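You operate a simulated robot arm through the tools that you are given. There is no shell and no other tool.

Carry out the task below with a simulated robot arm. There is one attempt and no reset: what you move stays moved.

JOB
Level the clamped disc on the FORM console, then measure it and save.
Fine: switch the console on and leave it on; level means X and Y show 0; leave the disc clamped; save one reading.

The check looks at the end state, three seconds after you hand in, the way a careful person would. Anything else that was tipped, shoved, dropped, spilled or broken makes it a failure.

ROBOT AND FRAMES
A 7-joint arm with a two-finger parallel gripper, fixed in place. Base frame: the origin is at the foot of the arm, x ahead of it, y to its left, z up. Units: m, rad, N and s.
With the tool pointing down near the work surface it reaches from about 0.22 to 0.6 m from the base axis. Its first joint turns from -1.152 to 1.152 rad. Payload 2.6 kg.
The tool frame sits at the grasp point between the pads (the TCP): z along the fingers, y along the line on which they close. The tips reach 0.03 m beyond it. Largest opening 0.094 m; finger width 0.028, thickness 0.01; the body of the gripper, 0.05 by 0.096 m, starts 0.055 m behind the TCP.
Orientation is that of the tool frame in the base frame, as a unit quaternion [x, y, z, w]. With the fingers straight down and closing along the base's y, the tool's x points along the base's -x, its y along +y and its z along -z.

CONTROLS
- The arm moves only by the tool play_rows. Its argument "targets" is a list that holds one entry, the list of rows, each a list of 6 numbers: the shift along the tool's x, y, z in units of 400 mm (1.0 is 400 mm), then the turn, a rotation vector about the tool's x, y, z in units of 180 degrees (1.0 is 180 degrees). In form: [[[tx, ty, tz, wx, wy, wz], ...]]. A call has 1 to 20 rows; each row is the pose to reach, as a shift and turn from the pose commanded when the call began, along the tool's axes at that moment. "fingers" is the finger opening in mm, from 0 to 94, set as the call begins (left out, the last holds). A call with a number of a shift or a turn outside -1 to 1 is refused whole. Rows are played at 5 a second. More than 0.05 m and 0.15 rad between two rows, or a gripper value outside its range, and nothing of the call is played. Where a pose cannot be reached the arm comes as near as it can. A force on the tool above 90 N (or 10 N above the force at the start of the call, whichever is more), or a blocked arm, ends the call early, and 0.2 s more pass. The fingers move at their own pace (about 0.072 m/s each) and stop on an object; they squeeze with about 41 N. The grip force told is the motor's: it shows also when the fingers shut on nothing. Time passes only in rows, and 0.2 s behind the last, so rows that repeat a pose let the fingers close. The reply holds the time, the measured pose of the TCP, the force on the tool along the base axes, the opening and the grip force, in the units named above and with some noise, with the torque about the TCP (base axes, N m) and any sound that the robot's microphone picked up.
- Cameras (640 x 400 px; columns grow to the right, rows downward): "scene" is fixed at [0.0374, 0.4371, 0.5789]; the picture's right is [-0.72, -0.69, 0.00], its down [-0.35, 0.36, -0.87] and it looks along [0.60, -0.62, -0.50] (base axes); focal length 304 px, centre (320, 200). "wrist" rides on the gripper at [0.076, 0.014, -0.102] in the tool frame; the picture's right is [-0.18, 0.98, 0.00], its down [-0.75, -0.14, -0.64] and it looks along [-0.63, -0.12, 0.77] (tool axes); focal length 243 px, centre (320, 200). There is no depth. A picture from a camera that has moved, and an enlarged one, comes with that camera's place and axes in the base frame and with its lens. The place of the scene camera against the robot may be out by one fixed shift of up to 0.012 m in any direction.
- capture(camera): a new picture of that camera. The clock stands still meanwhile.
- close_up(camera, box): a new picture of the part [left, top, right, bottom] of that camera's present view, enlarged. The clock stands still meanwhile.
- hand_in(): hands the job in; it is judged then, once.

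Places have to be worked out from the pictures, the camera data and where the tool is seen. Open the gripper and draw the arm clear of the work before you hand the job in, unless the task says otherwise.

The tools are called after "Request:" as a command line: name --argument value ..., lists and objects as JSON in quotes. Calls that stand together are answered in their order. play_rows: Moves the arm, as the interface text tells. Its arguments: {"type":"object","properties":{"targets":{"type":"array","items":{"type":"array","items":{"type":"array","items":{"type":"number"}}}},"fingers":{"type":"number"}},"required":["targets"]} The other tools are called the same way: capture (camera) takes a picture; close_up (camera, box) takes an enlarged picture of a part of a camera's view; hand_in () hands the job in.

At the start:

```text
t: 0.0
position: [0.3607, 0.0275, 0.3901]
orientation: [0.0, 1.0, 0.0, 0.0]
ft_force: [-0.9, -1.2, 0.4]
moment: [0.01, 0.0, 0.04]
finger_gap: 0.0941
finger_force: 0.0
```

scene: 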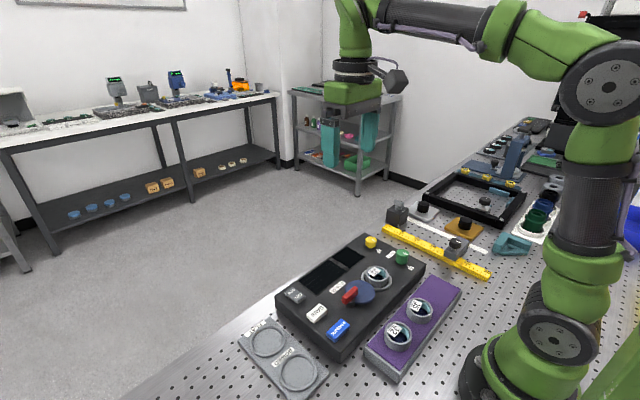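
wrist: 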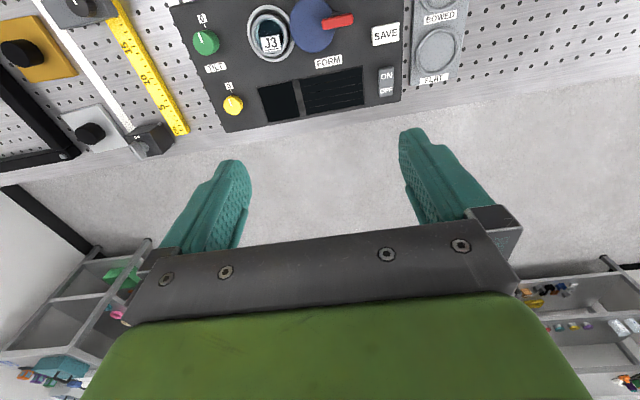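

I see a FORM console with an ON/OFF rocker, yellow and green knobs, a clamped disc, a red lever, and SAVE and other buttons. I'll take enlarged pictures to read the labels before moving.

Request:
close_up --camera "scene" --box '[230, 220, 470, 400]'

Request:
close_up --camera "wrist" --box '[160, 0, 480, 140]'

Request:
capture --camera "wrist"

```text
2.22 times, centred on (350, 310) of scene
camera zoom: at [0.0374, 0.4371, 0.5789], right [-0.72, -0.69, 0.0], down [-0.35, 0.36, -0.87], along [0.6, -0.62, -0.5], focal length 675 px, centre (253, -44)
```

zoom: 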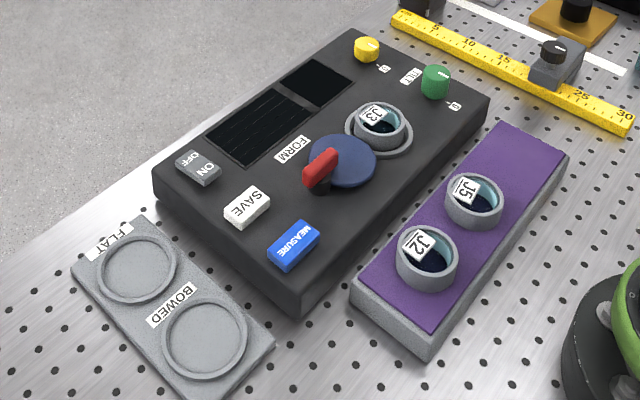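

```text
2.00 times, centred on (320, 70) of wrist
camera zoom: at [0.2841, 0.0414, 0.4945], right [0.18, 0.98, 0.0], down [0.75, -0.14, 0.64], along [0.63, -0.12, -0.77], focal length 485 px, centre (320, 460)
```

zoom: 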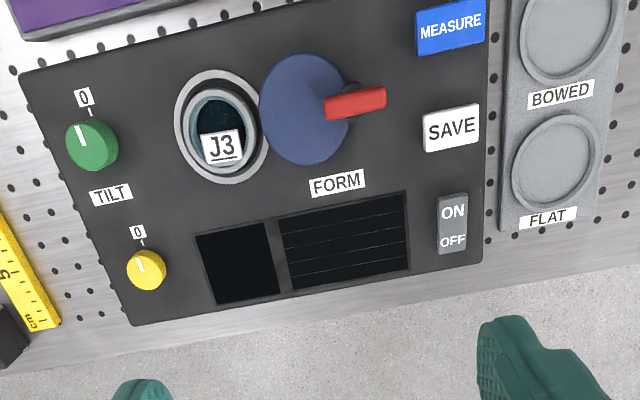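

```text
taken
camera wrist: at [0.2841, 0.0414, 0.4945], right [0.18, 0.98, 0.0], down [0.75, -0.14, 0.64], along [0.63, -0.12, -0.77], focal length 243 px, centre (320, 200)
```

wrist: 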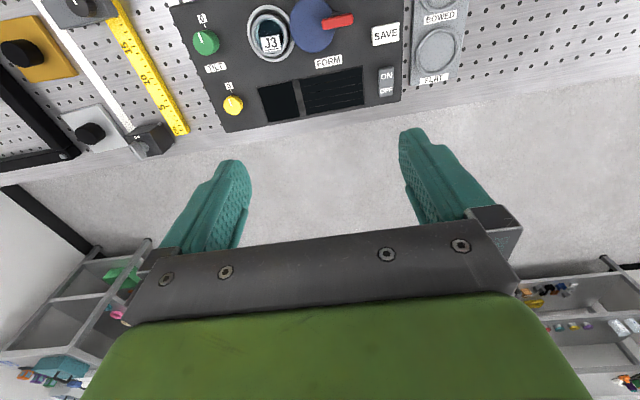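

The console sits roughly at x 0.256–0.45, y -0.17–0.15, with its top near z 0.05 and square to the base axes. I'll close the fingers and move near the ON/OFF rocker, staying high, for a closer look.

Request:
play_rows --targets '[[[0.019, 0.061, 0.0625, 0, 0, 0], [0.0375, 0.122, 0.125, 0, 0, 0], [0.056, 0.183, 0.1875, 0, 0, 0], [0.075, 0.244, 0.25, 0, 0, 0], [0.075, 0.244, 0.25, 0, 0, 0]]]' --fingers 0

Request:
capture --camera "wrist"

Request:
close_up --camera "wrist" --box '[220, 0, 420, 140]'

Request:
close_up --camera "scene" --box '[270, 225, 430, 365]'

```text
t: 1.2
position: [0.3323, 0.1245, 0.292]
orientation: [0.0, 1.0, 0.0, 0.001]
ft_force: [0.0, -0.6, -0.3]
moment: [0.01, -0.01, 0.01]
finger_gap: 0.0001
finger_force: 32.9
```

```text
taken
camera wrist: at [0.2551, 0.1387, 0.3955], right [0.18, 0.98, 0.0], down [0.75, -0.14, 0.64], along [0.63, -0.12, -0.77], focal length 243 px, centre (320, 200)
```

wrist: 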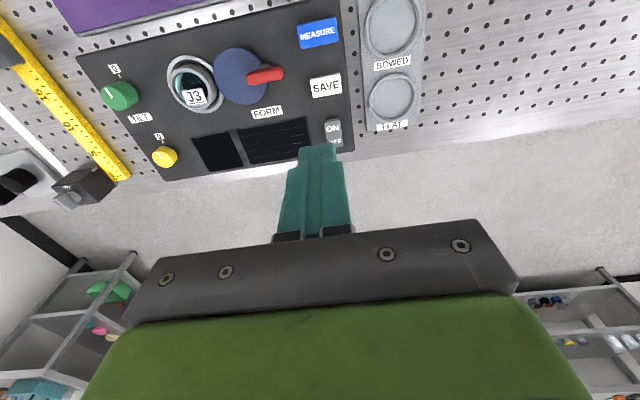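

```text
2.86 times, centred on (320, 70) of wrist
camera zoom: at [0.2551, 0.1387, 0.3955], right [0.18, 0.98, 0.0], down [0.75, -0.14, 0.64], along [0.63, -0.12, -0.77], focal length 693 px, centre (320, 571)
```

zoom: 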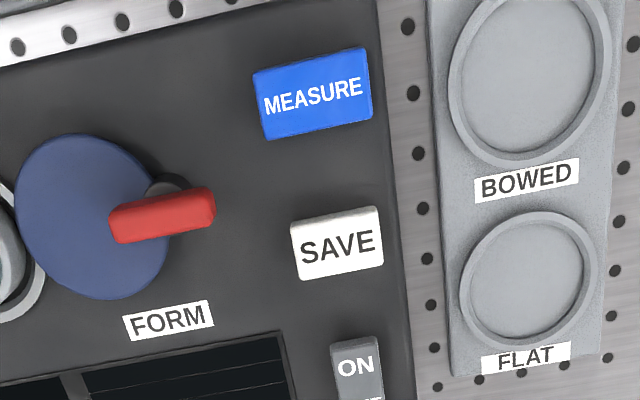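

```text
2.86 times, centred on (350, 295) of scene
camera zoom: at [0.0374, 0.4371, 0.5789], right [-0.72, -0.69, 0.0], down [-0.35, 0.36, -0.87], along [0.6, -0.62, -0.5], focal length 868 px, centre (234, -71)
```

zoom: 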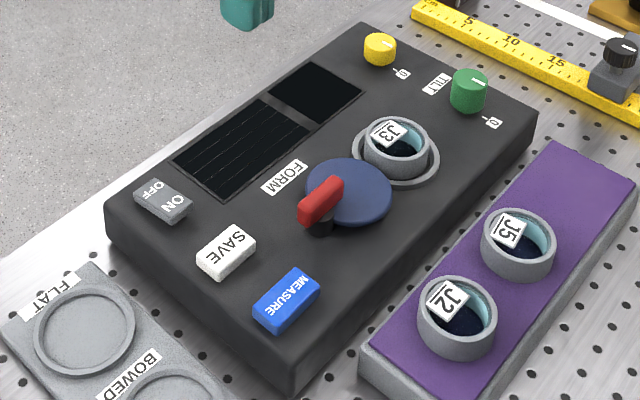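

The rocker is about x 0.389–0.437, y 0.129, with the ON end nearest the base and raised to z≈0.06. I'll bring the closed fingers above the ON half, stop about 30 mm short of it, and look.

Request:
play_rows --targets '[[[-0.0325, 0.002, 0.086, 0, 0, 0], [-0.065, 0.004, 0.172, 0, 0, 0], [-0.0975, 0.007, 0.258, 0, 0, 0], [-0.13, 0.009, 0.344, 0, 0, 0], [-0.1625, 0.011, 0.43, 0, 0, 0], [-0.1625, 0.011, 0.43, 0, 0, 0]]]' --fingers 0

Request:
capture --camera "wrist"

Request:
close_up --camera "scene" --box '[260, 250, 360, 340]'

```text
t: 2.6
position: [0.3971, 0.1299, 0.1191]
orientation: [-0.001, 1.0, 0.0, 0.0]
ft_force: [-0.5, -0.3, -0.1]
moment: [0.06, 0.0, 0.01]
finger_gap: 0.0
finger_force: 32.8
```

```text
taken
camera wrist: at [0.3203, 0.1443, 0.2222], right [0.18, 0.98, 0.0], down [0.75, -0.14, 0.64], along [0.63, -0.12, -0.77], focal length 243 px, centre (320, 200)
```

wrist: 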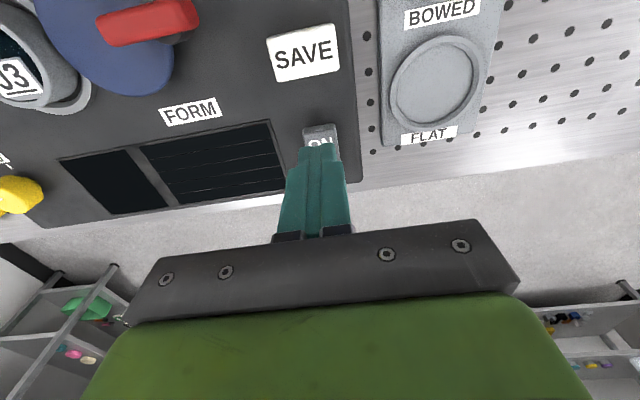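

```text
4.44 times, centred on (310, 295) of scene
camera zoom: at [0.0374, 0.4371, 0.5789], right [-0.72, -0.69, 0.0], down [-0.35, 0.36, -0.87], along [0.6, -0.62, -0.5], focal length 1350 px, centre (364, -222)
```

zoom: 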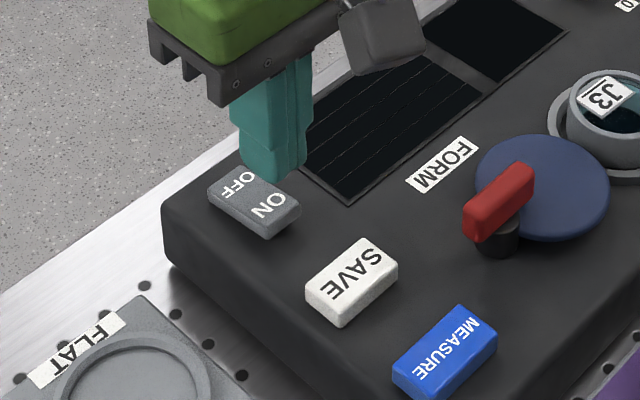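

The fingertips are above the ON lettering, at about (0.399, 0.131, 0.061). I'll go down in small steps and watch the force.

Request:
play_rows --targets '[[[0, 0, 0.03, 0, 0, 0], [0, 0, 0.055, 0, 0, 0], [0, 0, 0.065, 0, 0, 0], [0, 0, 0.07, 0, 0, 0], [0, 0, 0.075, 0, 0, 0], [0, 0, 0.08, 0, 0, 0]]]'

Request:
close_up --camera "scene" --box '[260, 220, 400, 340]'

```text
t: 4.0
position: [0.3948, 0.1302, 0.0859]
orientation: [0.0, 1.0, 0.0, -0.001]
ft_force: [-7.8, -2.1, 13.7]
moment: [-0.06, 0.05, 0.0]
finger_gap: 0.0
finger_force: 32.6
```

```text
3.33 times, centred on (330, 280) of scene
camera zoom: at [0.0374, 0.4371, 0.5789], right [-0.72, -0.69, 0.0], down [-0.35, 0.36, -0.87], along [0.6, -0.62, -0.5], focal length 1013 px, centre (287, -67)
```

zoom: 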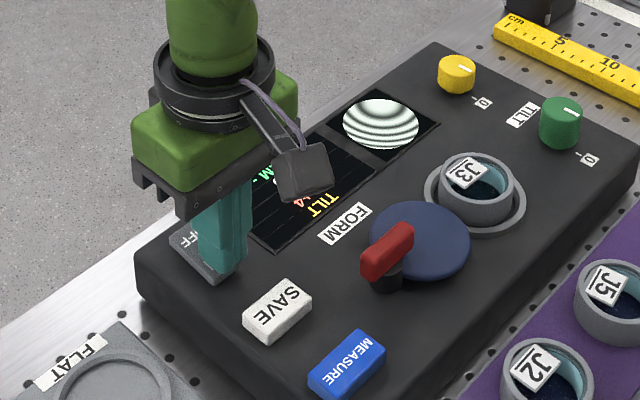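

The screen lit up with a fringe pattern at 14 N of pressing force. I'll lift off and check that the console stays on.

Request:
play_rows --targets '[[[0, 0, -0.03, 0, 0, 0], [0, 0, -0.1, 0, 0, 0], [0, 0, -0.2, 0, 0, 0], [0.07, 0, -0.3, 0, 0, 0], [0.14, -0.05, -0.38, 0, 0, 0], [0.2, -0.12, -0.45, 0, 0, 0], [0.2, -0.12, -0.45, 0, 0, 0]]]'

Request:
capture --camera "wrist"

Request:
close_up --camera "wrist" --box '[140, 50, 380, 200]'

Request:
close_up --camera "scene" --box '[270, 230, 430, 350]'

```text
t: 5.6
position: [0.3152, 0.0839, 0.2669]
orientation: [0.0, 1.0, 0.0, 0.0]
ft_force: [0.8, 0.2, 0.0]
moment: [-0.01, 0.01, -0.01]
finger_gap: 0.0
finger_force: 33.2
```

```text
taken
camera wrist: at [0.2376, 0.0967, 0.3709], right [0.18, 0.98, 0.0], down [0.75, -0.14, 0.64], along [0.63, -0.12, -0.77], focal length 243 px, centre (320, 200)
```

wrist: 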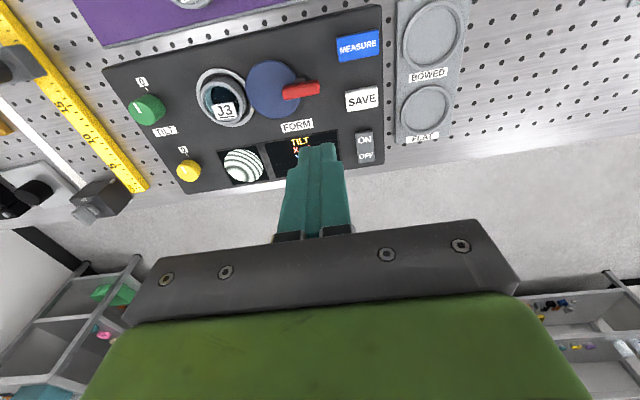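

```text
2.67 times, centred on (260, 125) of wrist
camera zoom: at [0.2376, 0.0967, 0.3709], right [0.18, 0.98, 0.0], down [0.75, -0.14, 0.64], along [0.63, -0.12, -0.77], focal length 647 px, centre (480, 400)
```

zoom: 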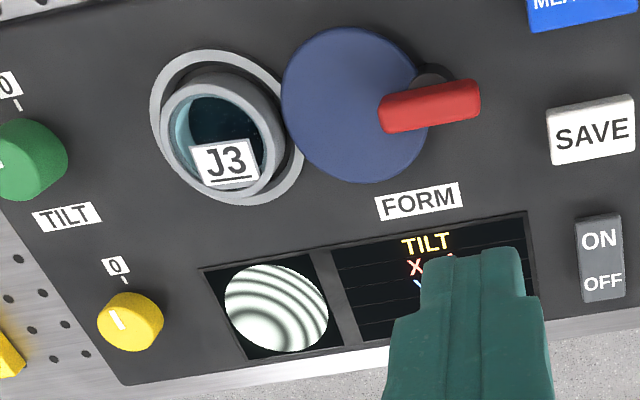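

```text
3.33 times, centred on (350, 290) of scene
camera zoom: at [0.0374, 0.4371, 0.5789], right [-0.72, -0.69, 0.0], down [-0.35, 0.36, -0.87], along [0.6, -0.62, -0.5], focal length 1013 px, centre (220, -100)
```

zoom: 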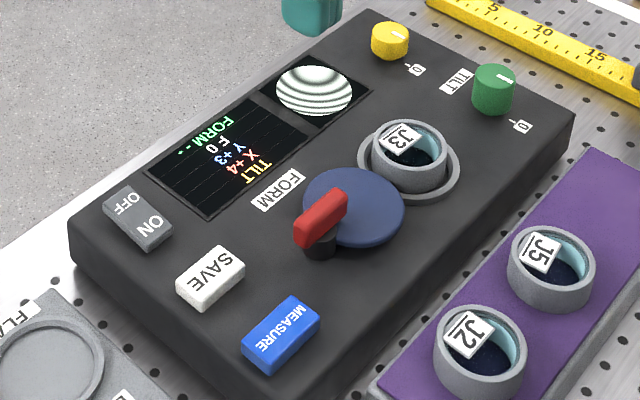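

The console is latched on. The screen reads TILT X +4, Y +3, F 0, FORM --. Next I'll look closely at both knobs to get their pointers and positions.

Request:
close_up --camera "wrist" --box '[95, 60, 275, 200]'

Request:
close_up --camera "scene" --box '[350, 225, 420, 275]'

Request:
close_up --camera "scene" --box '[300, 240, 360, 290]'

```text
2.86 times, centred on (185, 130) of wrist
camera zoom: at [0.2376, 0.0967, 0.3709], right [0.18, 0.98, 0.0], down [0.75, -0.14, 0.64], along [0.63, -0.12, -0.77], focal length 693 px, centre (706, 400)
```

zoom: 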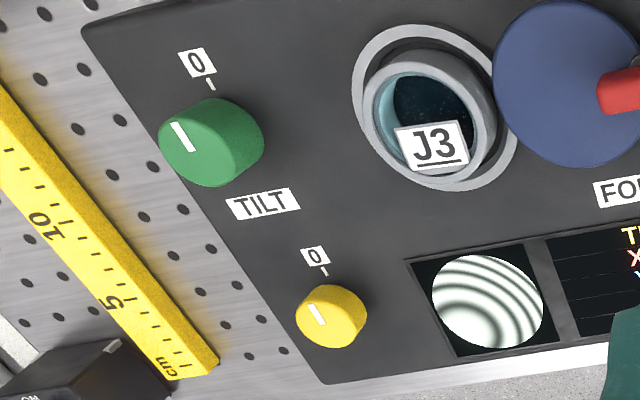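

```text
8.00 times, centred on (385, 250) of scene
camera zoom: at [0.0374, 0.4371, 0.5789], right [-0.72, -0.69, 0.0], down [-0.35, 0.36, -0.87], along [0.6, -0.62, -0.5], focal length 2431 px, centre (-200, -200)
```

zoom: 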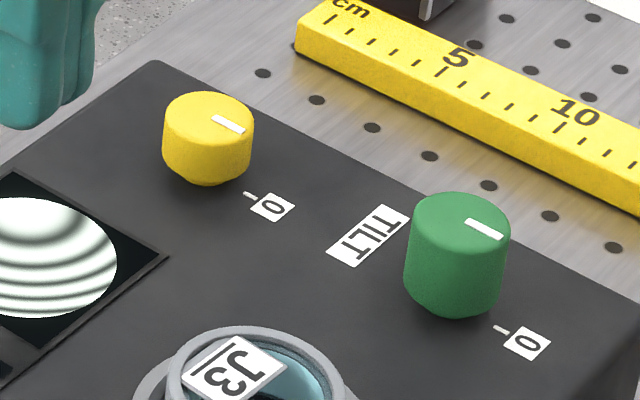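

```text
8.00 times, centred on (330, 265) of scene
camera zoom: at [0.0374, 0.4371, 0.5789], right [-0.72, -0.69, 0.0], down [-0.35, 0.36, -0.87], along [0.6, -0.62, -0.5], focal length 2431 px, centre (240, -320)
```

zoom: 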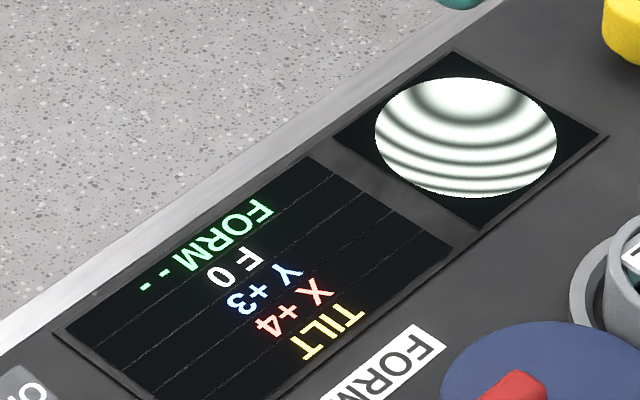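

Both knob pointers sit at their 0 marks. The console top is at z≈0.055. I place the green knob near (0.302, -0.133), about 31 mm across with its top at 0.082, and the yellow near (0.393, -0.129) with its top at 0.075. I'll open the fingers to 60 mm and move high above the green knob.

Request:
play_rows --targets '[[[0.005, -0.09, 0.0, 0, 0, 0], [0.011, -0.18, 0.0, 0, 0, 0], [0.016, -0.27, 0.02, 0, 0, 0], [0.022, -0.36, 0.05, 0, 0, 0], [0.027, -0.45, 0.09, 0, 0, 0], [0.0325, -0.5425, 0.13, 0, 0, 0], [0.0325, -0.5425, 0.1675, 0, 0, 0], [0.0325, -0.5425, 0.1675, 0, 0, 0]]]' --fingers 60

Request:
capture --camera "wrist"

Request:
close_up --camera "wrist" --box '[240, 50, 400, 190]'

Request:
close_up --camera "scene" --box '[300, 190, 440, 290]'

```text
t: 7.4
position: [0.3036, -0.1371, 0.1998]
orientation: [-0.001, 1.0, 0.0, 0.0]
ft_force: [0.5, 0.3, -0.2]
moment: [0.0, -0.01, 0.0]
finger_gap: 0.0602
finger_force: 0.1
```

```text
taken
camera wrist: at [0.2264, -0.1217, 0.3026], right [0.18, 0.98, 0.0], down [0.75, -0.14, 0.64], along [0.63, -0.12, -0.77], focal length 243 px, centre (320, 200)
```

wrist: 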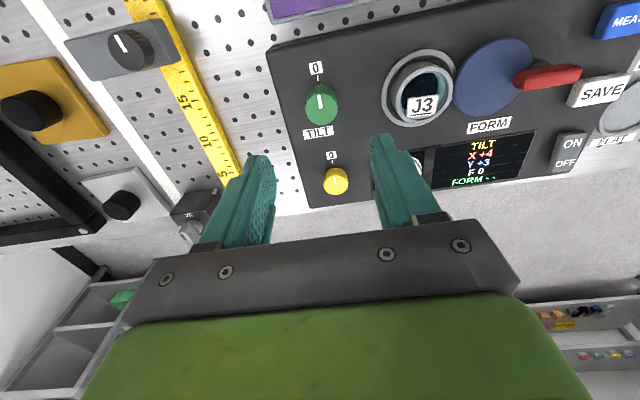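

```text
2.86 times, centred on (320, 120) of wrist
camera zoom: at [0.2264, -0.1217, 0.3026], right [0.18, 0.98, 0.0], down [0.75, -0.14, 0.64], along [0.63, -0.12, -0.77], focal length 693 px, centre (320, 429)
```

zoom: 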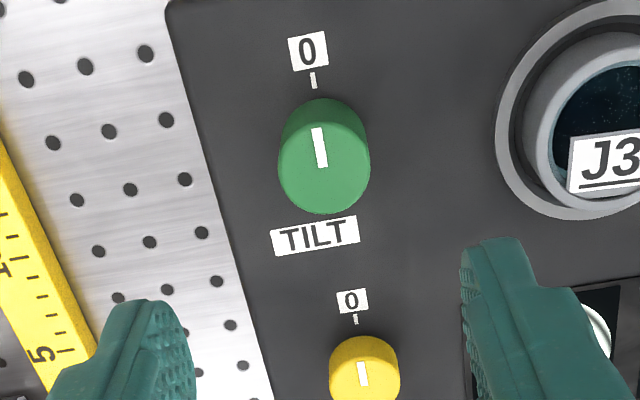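

```text
4.00 times, centred on (370, 240) of scene
camera zoom: at [0.0374, 0.4371, 0.5789], right [-0.72, -0.69, 0.0], down [-0.35, 0.36, -0.87], along [0.6, -0.62, -0.5], focal length 1215 px, centre (120, 40)
```

zoom: 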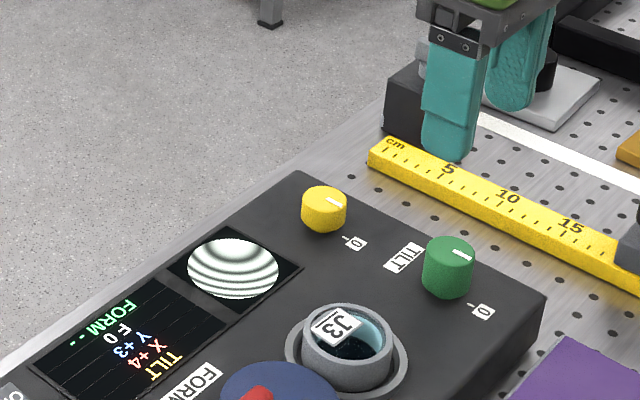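

From this view the green knob centre is about (0.302, -0.135) and the yellow about (0.393, -0.1355). I'll go down over the green knob until the tips are about 5 mm above the panel.

Request:
play_rows --targets '[[[0.004, 0.0045, 0.08, 0, 0, 0], [0.004, 0.0045, 0.16, 0, 0, 0], [0.004, 0.0045, 0.22, 0, 0, 0], [0.004, 0.0045, 0.255, 0, 0, 0], [0.004, 0.0045, 0.272, 0, 0, 0], [0.004, 0.0045, 0.272, 0, 0, 0]]]' --fingers 60

Request:
capture --camera "wrist"

Request:
close_up --camera "scene" --box '[300, 190, 440, 290]'

```text
t: 8.8
position: [0.3004, -0.1332, 0.0914]
orientation: [0.0, 1.0, -0.001, 0.0]
ft_force: [-0.7, 0.4, -0.2]
moment: [0.01, 0.0, 0.0]
finger_gap: 0.0602
finger_force: 0.1
```

```text
taken
camera wrist: at [0.224, -0.1189, 0.1945], right [0.18, 0.98, 0.0], down [0.75, -0.14, 0.64], along [0.63, -0.12, -0.77], focal length 243 px, centre (320, 200)
```

wrist: 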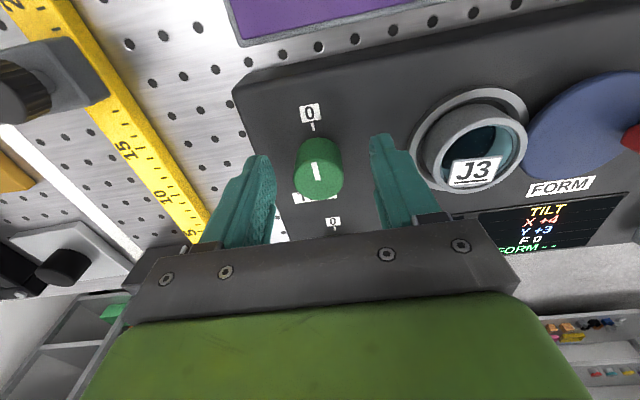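

```text
4.00 times, centred on (370, 240) of scene
camera zoom: at [0.0374, 0.4371, 0.5789], right [-0.72, -0.69, 0.0], down [-0.35, 0.36, -0.87], along [0.6, -0.62, -0.5], focal length 1215 px, centre (120, 40)
```

zoom: 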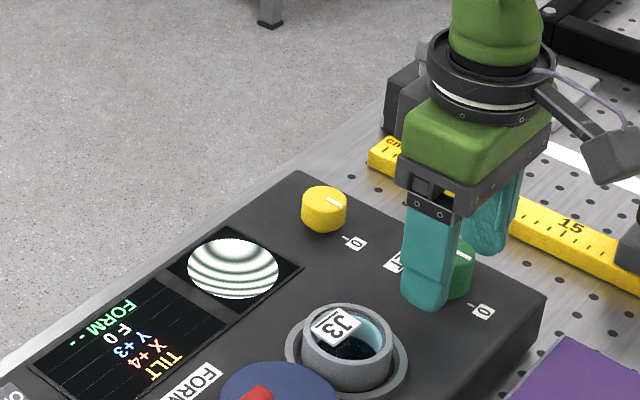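

The knob is centred between the pads: knob at (0.302, -0.134), TCP at (0.300, -0.133). I'll close on it.

Request:
play_rows --targets '[[[0, 0, 0, 0, 0, 0], [0, 0, 0, 0, 0, 0], [0, 0, 0, 0, 0, 0], [0, 0, 0, 0, 0, 0]]]' --fingers 0

Request:
close_up --camera "scene" --box '[300, 190, 440, 290]'

```text
t: 9.8
position: [0.3013, -0.1345, 0.0915]
orientation: [0.0, 1.0, -0.001, 0.0]
ft_force: [1.4, -18.7, -11.7]
moment: [-0.59, 0.0, -0.11]
finger_gap: 0.0291
finger_force: 44.7
```

```text
4.00 times, centred on (370, 240) of scene
camera zoom: at [0.0375, 0.4371, 0.5789], right [-0.72, -0.69, 0.0], down [-0.35, 0.36, -0.87], along [0.6, -0.62, -0.5], focal length 1215 px, centre (120, 40)
```

zoom: 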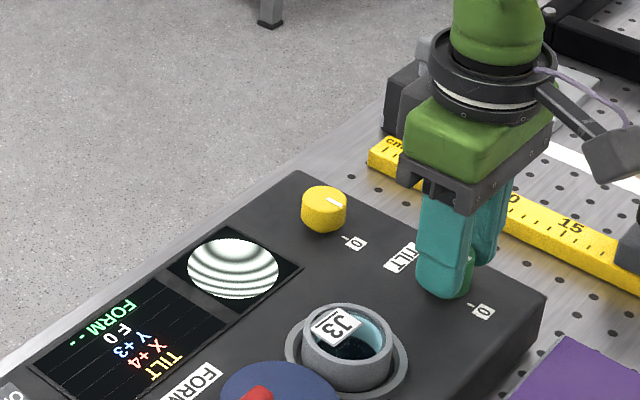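

The knob is gripped with a 29 mm gap, and a side force of about 19 N suggests I'm 1–2 mm off in y. I'll shift to relieve that, turn +18° about the tool axis as a trial, and read the screen.

Request:
play_rows --targets '[[[0, -0.004, 0, 0, 0, 0], [0, -0.004, 0, 0, 0, 0.033], [0, -0.004, 0, 0, 0, 0.066], [0, -0.004, 0, 0, 0, 0.1], [0, -0.004, 0, 0, 0, 0.1], [0, -0.004, 0, 0, 0, 0.1]]]' --fingers 0

Request:
close_up --camera "scene" --box '[300, 190, 440, 290]'

Request:
capture --camera "wrist"

```text
t: 11.2
position: [0.3005, -0.134, 0.0908]
orientation: [0.157, 0.988, 0.001, -0.001]
ft_force: [-7.4, 8.5, -0.2]
moment: [0.37, 0.35, 0.04]
finger_gap: 0.0289
finger_force: 45.2
```

```text
4.00 times, centred on (370, 240) of scene
camera zoom: at [0.0374, 0.4371, 0.5789], right [-0.72, -0.69, 0.0], down [-0.35, 0.36, -0.87], along [0.6, -0.62, -0.5], focal length 1215 px, centre (120, 40)
```

zoom: 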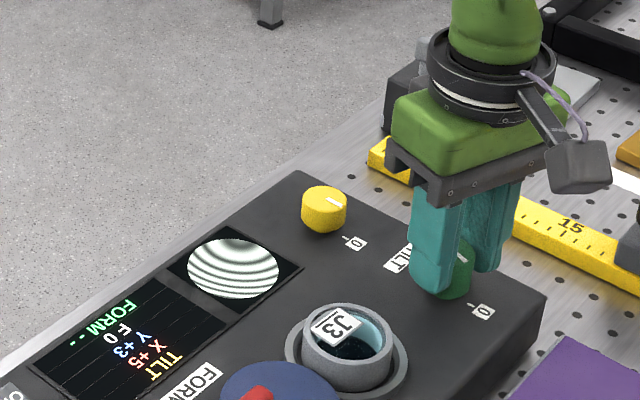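

```text
taken
camera wrist: at [0.2326, -0.0969, 0.195], right [0.48, 0.88, 0.0], down [0.68, -0.37, 0.64], along [0.56, -0.3, -0.77], focal length 243 px, centre (320, 200)
```

wrist: 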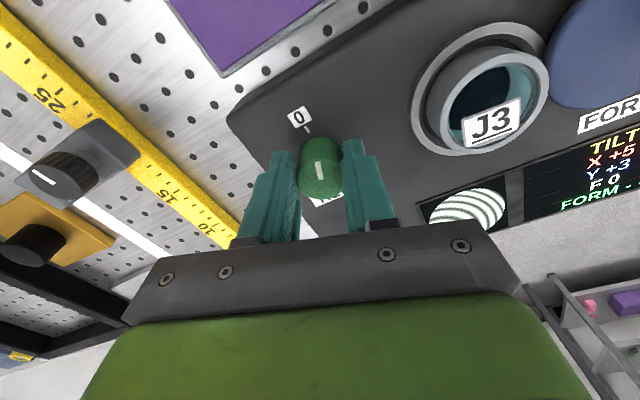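

X went from +4 to +5, so the green knob controls X and must turn the other way, at roughly 18° per unit. I'll turn it back -54° from here and read the screen.

Request:
play_rows --targets '[[[0, 0, 0, 0, 0, -0.043], [0, 0, 0, 0, 0, -0.086], [0, 0, 0, 0, 0, -0.129], [0, 0, 0, 0, 0, -0.172], [0, 0, 0, 0, 0, -0.215], [0, 0, 0, 0, 0, -0.258], [0, 0, 0, 0, 0, -0.3], [0, 0, 0, 0, 0, -0.3], [0, 0, 0, 0, 0, -0.3]]]' --fingers 0

Request:
close_up --camera "scene" --box '[300, 190, 440, 290]'

Request:
capture --camera "wrist"

```text
t: 13.2
position: [0.3016, -0.1382, 0.0911]
orientation: [-0.31, 0.951, -0.002, 0.001]
ft_force: [-1.7, -14.2, -19.3]
moment: [-0.45, 0.07, -0.06]
finger_gap: 0.0292
finger_force: 45.4
```

```text
4.00 times, centred on (370, 240) of scene
camera zoom: at [0.0375, 0.4371, 0.5789], right [-0.72, -0.69, 0.0], down [-0.35, 0.36, -0.87], along [0.6, -0.62, -0.5], focal length 1215 px, centre (120, 40)
```

zoom: 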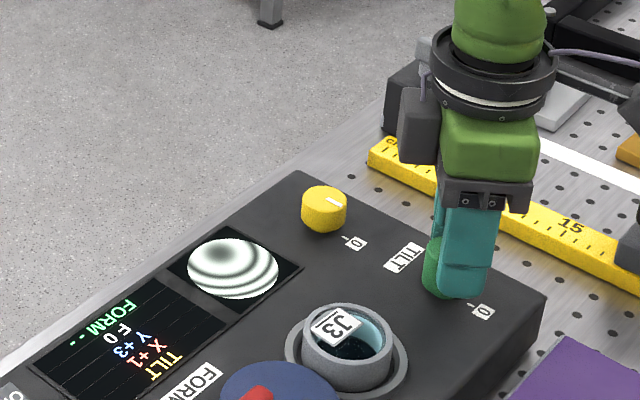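

```text
taken
camera wrist: at [0.2308, -0.1705, 0.1947], right [-0.43, 0.9, 0.0], down [0.69, 0.33, 0.64], along [0.58, 0.27, -0.77], focal length 243 px, centre (320, 200)
```

wrist: 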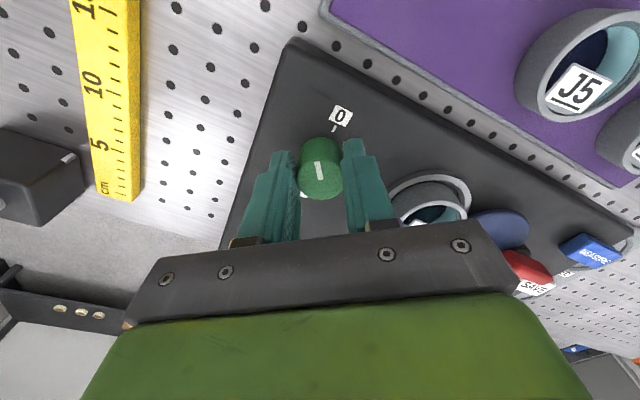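

X is now +1 at -36° from the start, about 12–13° per unit. I'll turn another -12°.

Request:
play_rows --targets '[[[0, 0, 0, 0, 0, -0.033], [0, 0, 0, 0, 0, -0.0667], [0, 0, 0, 0, 0, -0.0667], [0, 0, 0, 0, 0, -0.0667]]]' --fingers 0

Request:
close_up --camera "scene" --box '[300, 240, 370, 290]'

```text
t: 14.2
position: [0.3019, -0.1382, 0.0921]
orientation: [-0.408, 0.913, -0.003, 0.0]
ft_force: [12.3, -30.1, -44.1]
moment: [-0.78, -0.03, -0.15]
finger_gap: 0.0292
finger_force: 44.9
```

```text
8.00 times, centred on (335, 265) of scene
camera zoom: at [0.0376, 0.437, 0.5789], right [-0.72, -0.69, 0.0], down [-0.35, 0.36, -0.87], along [0.6, -0.62, -0.5], focal length 2431 px, centre (200, -320)
```

zoom: 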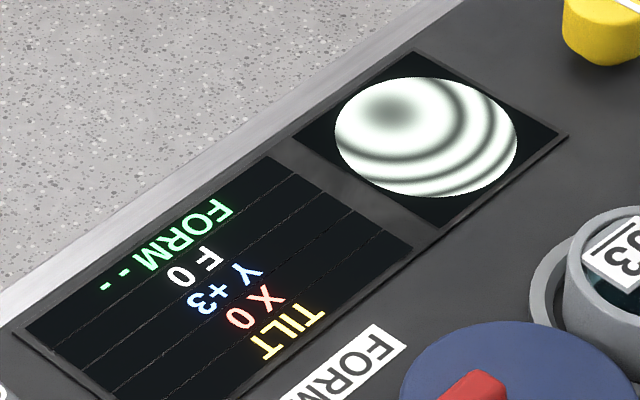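

X now shows 0. I'll open the fingers in place, check that X holds, and then lift off.

Request:
play_rows --targets '[[[0, 0, 0, 0, 0, 0], [0, 0, 0, 0, 0, 0], [0, 0, 0, 0, 0, 0], [0, 0, -0.05, 0, 0, 0], [0, 0, -0.12, 0, 0, 0], [0, 0, -0.2, 0, 0, 0], [0, 0, -0.2, 0, 0, 0]]]' --fingers 55

Request:
close_up --camera "scene" --box '[300, 190, 440, 290]'

Request:
capture --camera "wrist"

```text
t: 15.8
position: [0.3007, -0.1357, 0.1726]
orientation: [-0.408, 0.913, 0.0, 0.0]
ft_force: [-0.5, 0.5, 0.1]
moment: [0.01, 0.02, -0.01]
finger_gap: 0.0551
finger_force: 0.0
```

```text
4.00 times, centred on (370, 240) of scene
camera zoom: at [0.0374, 0.4371, 0.5789], right [-0.72, -0.69, 0.0], down [-0.35, 0.36, -0.87], along [0.6, -0.62, -0.5], focal length 1215 px, centre (120, 40)
```

zoom: 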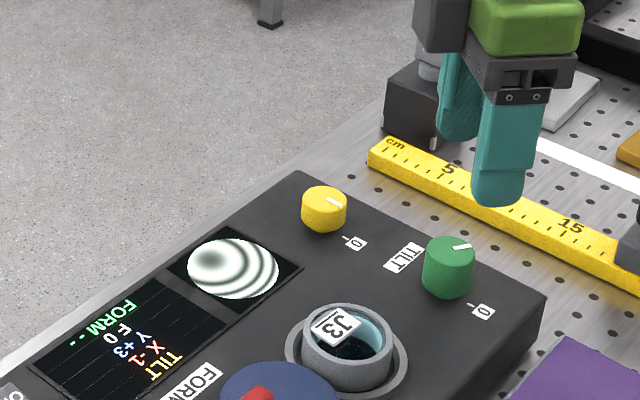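

```text
taken
camera wrist: at [0.2378, -0.1834, 0.2762], right [-0.61, 0.79, 0.0], down [0.61, 0.47, 0.64], along [0.51, 0.39, -0.77], focal length 243 px, centre (320, 200)
```

wrist: 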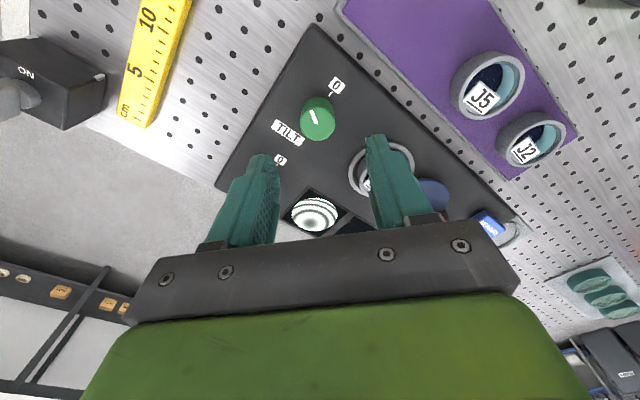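

After the release the screen seems to read X -1. I'll zoom in to confirm and check the knob pointer.

Request:
close_up --camera "scene" --box '[300, 240, 370, 290]'

Request:
close_up --camera "wrist" --box '[250, 60, 410, 190]'

Request:
close_up --camera "scene" --box '[365, 225, 435, 275]'

```text
8.00 times, centred on (335, 265) of scene
camera zoom: at [0.0374, 0.4371, 0.5789], right [-0.72, -0.69, 0.0], down [-0.35, 0.36, -0.87], along [0.6, -0.62, -0.5], focal length 2431 px, centre (200, -320)
```

zoom: 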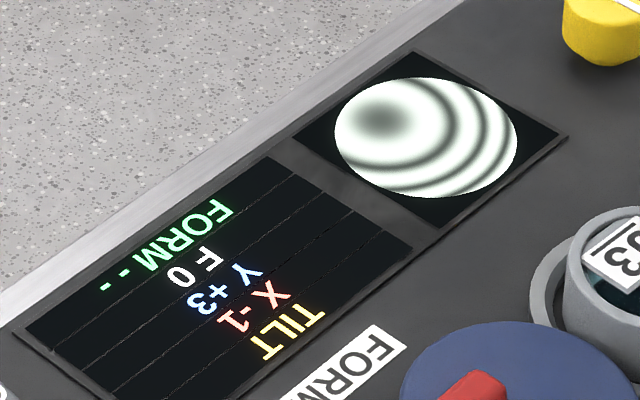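

```text
3.08 times, centred on (330, 125) of wrist
camera zoom: at [0.2378, -0.1834, 0.2762], right [-0.61, 0.79, 0.0], down [0.61, 0.47, 0.64], along [0.51, 0.39, -0.77], focal length 746 px, centre (289, 431)
```

zoom: 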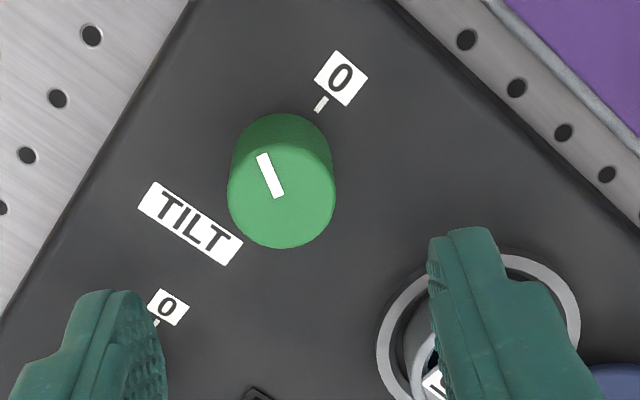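

```text
8.00 times, centred on (400, 250) of scene
camera zoom: at [0.0374, 0.4371, 0.5789], right [-0.72, -0.69, 0.0], down [-0.35, 0.36, -0.87], along [0.6, -0.62, -0.5], focal length 2431 px, centre (-320, -200)
```

zoom: 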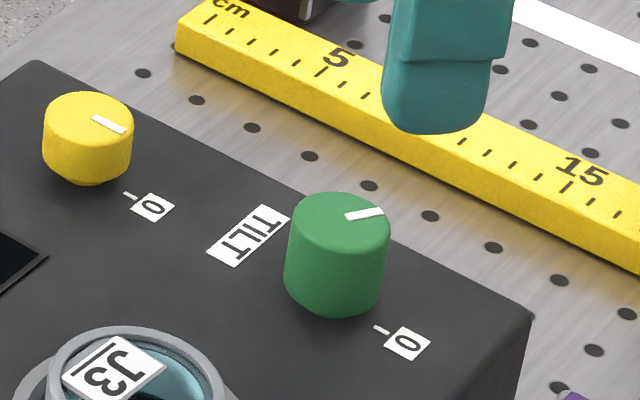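

X reads -1 after release, so the side load on the grip nudged the knob. Refining from the grip data, the knob axis is nearer (0.304, -0.135). I'll re-centre at the current orientation, go down, and close more squarely.

Request:
play_rows --targets '[[[-0.0068, -0.005, 0.06, 0, 0, 0], [-0.0068, -0.005, 0.12, 0, 0, 0], [-0.0068, -0.005, 0.17, 0, 0, 0], [-0.0068, -0.005, 0.2, 0, 0, 0], [-0.0068, -0.005, 0.2, 0, 0, 0]]]' --fingers 55

Request:
play_rows --targets '[[[0, 0, 0, 0, 0, 0], [0, 0, 0, 0, 0, 0], [0, 0, 0, 0, 0, 0]]]' --fingers 0

Request:
close_up --camera "scene" --box '[300, 240, 370, 290]'

Request:
capture --camera "wrist"

```text
t: 17.0
position: [0.304, -0.1356, 0.0914]
orientation: [-0.408, 0.913, 0.0, 0.001]
ft_force: [0.1, -0.6, 0.1]
moment: [0.03, 0.02, -0.01]
finger_gap: 0.0552
finger_force: 0.0
```

```text
t: 17.8
position: [0.3035, -0.1351, 0.0908]
orientation: [-0.408, 0.913, 0.0, 0.0]
ft_force: [3.1, -2.0, -5.2]
moment: [0.01, -0.17, 0.02]
finger_gap: 0.0291
finger_force: 44.9
```

```text
8.00 times, centred on (335, 265) of scene
camera zoom: at [0.0375, 0.4371, 0.5789], right [-0.72, -0.69, 0.0], down [-0.35, 0.36, -0.87], along [0.6, -0.62, -0.5], focal length 2431 px, centre (200, -320)
```

zoom: 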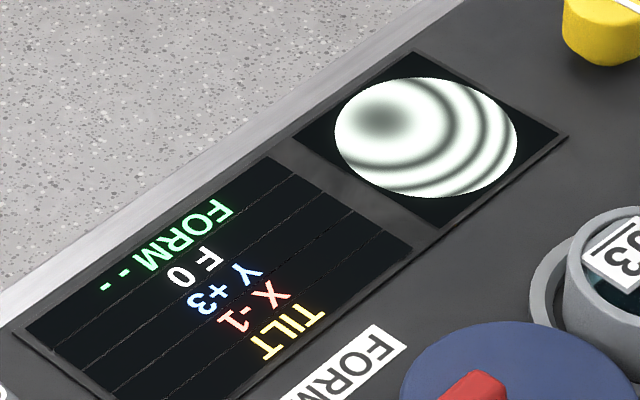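

```text
taken
camera wrist: at [0.2426, -0.1825, 0.1944], right [-0.61, 0.79, 0.0], down [0.61, 0.47, 0.64], along [0.51, 0.39, -0.77], focal length 243 px, centre (320, 200)
```

wrist: 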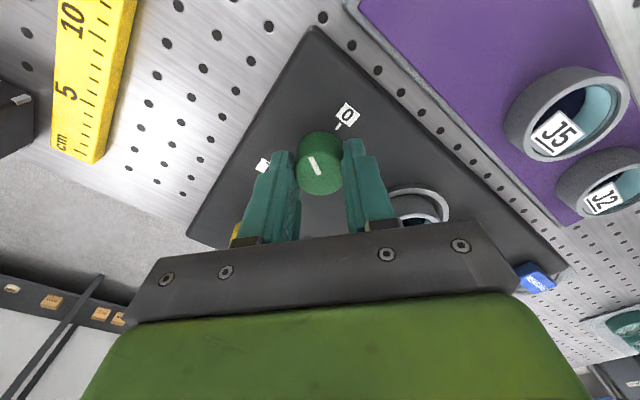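

The grip is now nearly force-free, so the centring is good. I'll turn back about +6° to land mid-way in the X = 0 band.

Request:
play_rows --targets '[[[0, 0, 0, 0, 0, 0.015], [0, 0, 0, 0, 0, 0.033], [0, 0, 0, 0, 0, 0.033], [0, 0, 0, 0, 0, 0.033]]]' --fingers 0

Request:
close_up --camera "scene" --box '[300, 240, 370, 290]'

```text
t: 18.8
position: [0.3051, -0.1357, 0.0913]
orientation: [-0.359, 0.933, 0.0, 0.0]
ft_force: [9.6, -6.4, -26.0]
moment: [-0.06, -0.27, -0.02]
finger_gap: 0.0291
finger_force: 44.8
```

```text
8.00 times, centred on (335, 265) of scene
camera zoom: at [0.0375, 0.4371, 0.5789], right [-0.72, -0.69, 0.0], down [-0.35, 0.36, -0.87], along [0.6, -0.62, -0.5], focal length 2431 px, centre (200, -320)
```

zoom: 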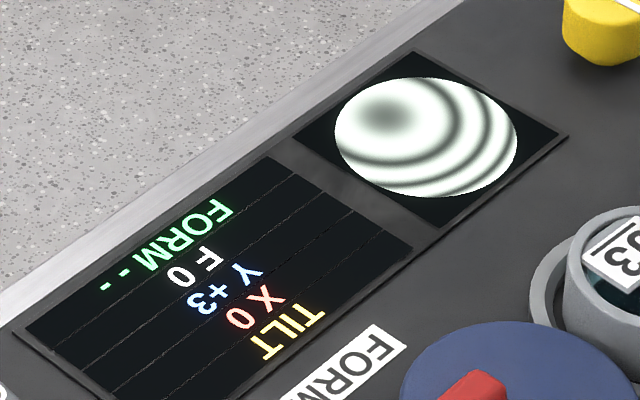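

X reads 0, but the fringe pattern is only slightly different from the -1 state. I'll go about 4° further for margin.

Request:
play_rows --targets '[[[0, 0, 0, 0, 0, 0.01], [0, 0, 0, 0, 0, 0.022], [0, 0, 0, 0, 0, 0.022], [0, 0, 0, 0, 0, 0.022]]]' --fingers 0

Request:
close_up --camera "scene" --box '[300, 240, 370, 290]'

```text
t: 19.8
position: [0.3038, -0.1356, 0.091]
orientation: [-0.327, 0.945, 0.001, 0.0]
ft_force: [2.0, -3.6, -15.1]
moment: [-0.17, 0.03, -0.01]
finger_gap: 0.0291
finger_force: 45.0
```

```text
8.00 times, centred on (335, 265) of scene
camera zoom: at [0.0375, 0.4371, 0.5789], right [-0.72, -0.69, 0.0], down [-0.35, 0.36, -0.87], along [0.6, -0.62, -0.5], focal length 2431 px, centre (200, -320)
```

zoom: 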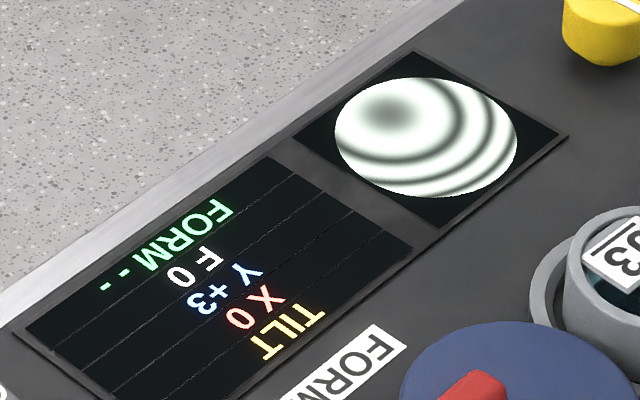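

X stays at 0 with the side load down to a few newtons. I'll release and lift off, then re-read.

Request:
play_rows --targets '[[[0, 0, 0, 0, 0, 0], [0, 0, 0, 0, 0, 0], [0, 0, 0, 0, 0, 0], [0, 0, -0.05, 0, 0, 0], [0, 0, -0.12, 0, 0, 0], [0, 0, -0.2, 0, 0, 0], [0, 0, -0.2, 0, 0, 0]]]' --fingers 55

Request:
close_up --camera "scene" --box '[300, 240, 370, 290]'

Request:
close_up --camera "wrist" --box '[240, 50, 400, 190]'

```text
t: 21.4
position: [0.3037, -0.1345, 0.1721]
orientation: [-0.327, 0.945, 0.0, 0.0]
ft_force: [0.2, 0.0, -0.9]
moment: [-0.06, -0.02, 0.01]
finger_gap: 0.0548
finger_force: 0.0
```

```text
8.00 times, centred on (335, 265) of scene
camera zoom: at [0.0374, 0.4371, 0.5789], right [-0.72, -0.69, 0.0], down [-0.35, 0.36, -0.87], along [0.6, -0.62, -0.5], focal length 2431 px, centre (200, -320)
```

zoom: 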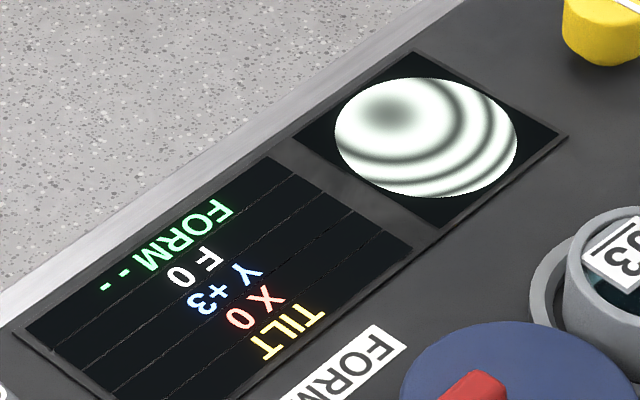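

```text
2.86 times, centred on (320, 120) of wrist
camera zoom: at [0.2356, -0.1705, 0.2752], right [-0.46, 0.89, 0.0], down [0.68, 0.35, 0.64], along [0.57, 0.3, -0.77], focal length 693 px, centre (320, 429)
```

zoom: 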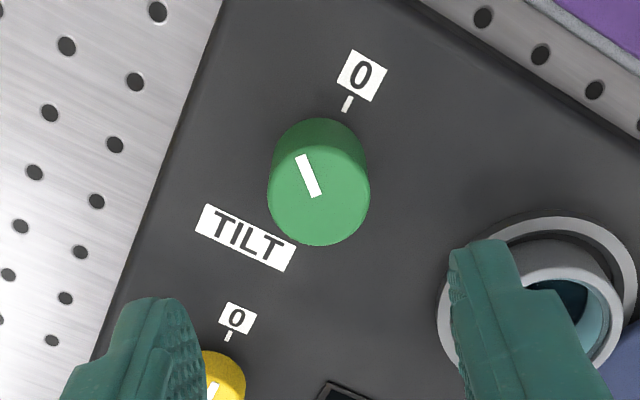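

X holds at 0 after release. The yellow knob is next: I'll move over to about (0.394, -0.1355) and turn the tool back to its square orientation on the way.

Request:
play_rows --targets '[[[-0.029, -0.0235, 0, 0, 0, 0.035], [-0.0585, -0.047, 0, 0, 0, 0.07], [-0.088, -0.0705, 0, 0, 0, 0.105], [-0.117, -0.0945, 0, 0, 0, 0.14], [-0.1465, -0.118, 0, 0, 0, 0.175], [-0.176, -0.1415, 0, 0, 0, 0.2122], [-0.176, -0.1415, 0, 0, 0, 0.2122]]]' --fingers 55

Request:
close_up --camera "wrist" --box '[240, 50, 400, 190]'

Request:
close_up --camera "scene" --box '[300, 190, 440, 290]'

```text
t: 23.0
position: [0.3949, -0.1339, 0.1722]
orientation: [0.002, 1.0, 0.001, 0.0]
ft_force: [0.3, 0.5, 0.1]
moment: [-0.03, 0.02, -0.01]
finger_gap: 0.0553
finger_force: 0.0
```

```text
2.86 times, centred on (320, 120) of wrist
camera zoom: at [0.3181, -0.1204, 0.2747], right [0.19, 0.98, 0.0], down [0.75, -0.14, 0.64], along [0.63, -0.12, -0.77], focal length 693 px, centre (320, 429)
```

zoom: 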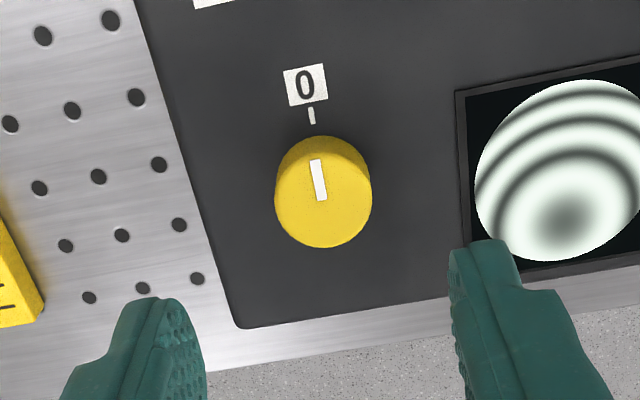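

```text
4.00 times, centred on (370, 240) of scene
camera zoom: at [0.0374, 0.4371, 0.5789], right [-0.72, -0.69, 0.0], down [-0.35, 0.36, -0.87], along [0.6, -0.62, -0.5], focal length 1215 px, centre (120, 40)
```

zoom: 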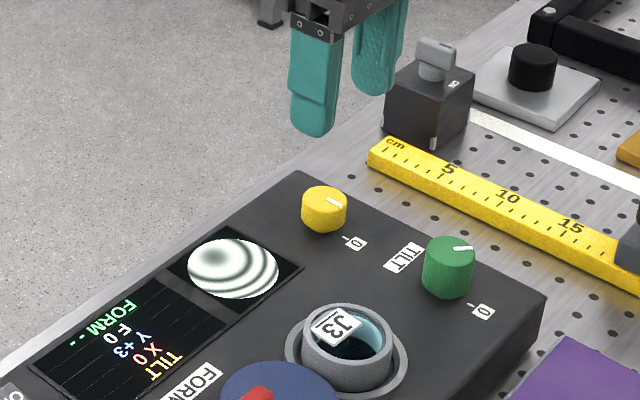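

The yellow knob centre comes out at (0.3957, -0.1347), under 1 mm from the tool axis. I'll go down around it and close.

Request:
play_rows --targets '[[[-0.0015, -0.0015, 0.06, 0, 0, 0], [-0.0015, -0.0015, 0.12, 0, 0, 0], [-0.0015, -0.0015, 0.17, 0, 0, 0], [-0.0015, -0.0015, 0.203, 0, 0, 0], [-0.0015, -0.0015, 0.203, 0, 0, 0]]]' --fingers 55

Request:
play_rows --targets '[[[0, 0, 0, 0, 0, 0], [0, 0, 0, 0, 0, 0], [0, 0, 0, 0, 0, 0]]]' --fingers 0

Request:
close_up --camera "scene" --box '[280, 220, 400, 310]'

Request:
capture --camera "wrist"

```text
t: 24.2
position: [0.395, -0.1354, 0.0889]
orientation: [0.001, 1.0, 0.0, 0.0]
ft_force: [-0.2, -0.1, 0.0]
moment: [0.0, 0.02, 0.0]
finger_gap: 0.0553
finger_force: 0.1
```

```text
t: 25.0
position: [0.3939, -0.1347, 0.0901]
orientation: [0.0, 1.0, 0.001, 0.0]
ft_force: [-1.0, 7.0, 0.2]
moment: [0.23, -0.01, 0.04]
finger_gap: 0.0291
finger_force: 45.3
```

```text
4.44 times, centred on (340, 265) of scene
camera zoom: at [0.0374, 0.4371, 0.5789], right [-0.72, -0.69, 0.0], down [-0.35, 0.36, -0.87], along [0.6, -0.62, -0.5], focal length 1350 px, centre (231, -89)
```

zoom: 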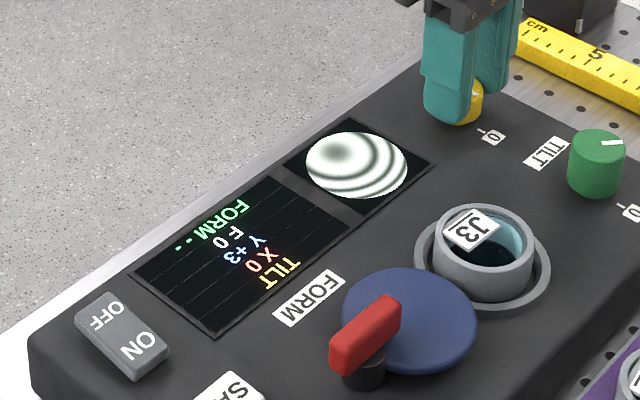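

```text
taken
camera wrist: at [0.3183, -0.1208, 0.1931], right [0.18, 0.98, 0.0], down [0.75, -0.14, 0.64], along [0.63, -0.12, -0.77], focal length 243 px, centre (320, 200)
```

wrist: 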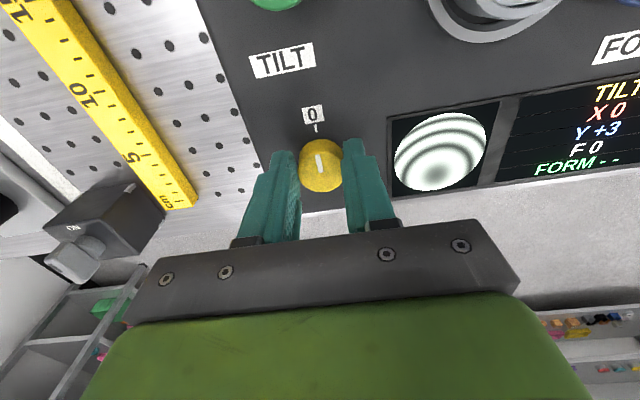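

The yellow knob is gripped with little side load. I'll try -18° and read Y.

Request:
play_rows --targets '[[[0, 0, 0, 0, 0, -0.033], [0, 0, 0, 0, 0, -0.066], [0, 0, 0, 0, 0, -0.1], [0, 0, 0, 0, 0, -0.1], [0, 0, 0, 0, 0, -0.1]]]' --fingers 0

Request:
close_up --camera "scene" --box '[300, 240, 370, 290]'

```text
t: 26.2
position: [0.3943, -0.137, 0.0896]
orientation: [-0.156, 0.988, -0.001, -0.001]
ft_force: [3.4, 0.9, -8.7]
moment: [-0.02, -0.11, 0.0]
finger_gap: 0.0292
finger_force: 44.9
```

```text
8.00 times, centred on (335, 265) of scene
camera zoom: at [0.0375, 0.4371, 0.5789], right [-0.72, -0.69, 0.0], down [-0.35, 0.36, -0.87], along [0.6, -0.62, -0.5], focal length 2431 px, centre (200, -320)
```

zoom: 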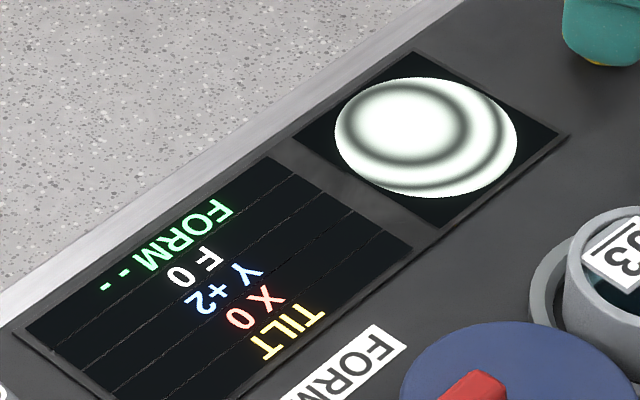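

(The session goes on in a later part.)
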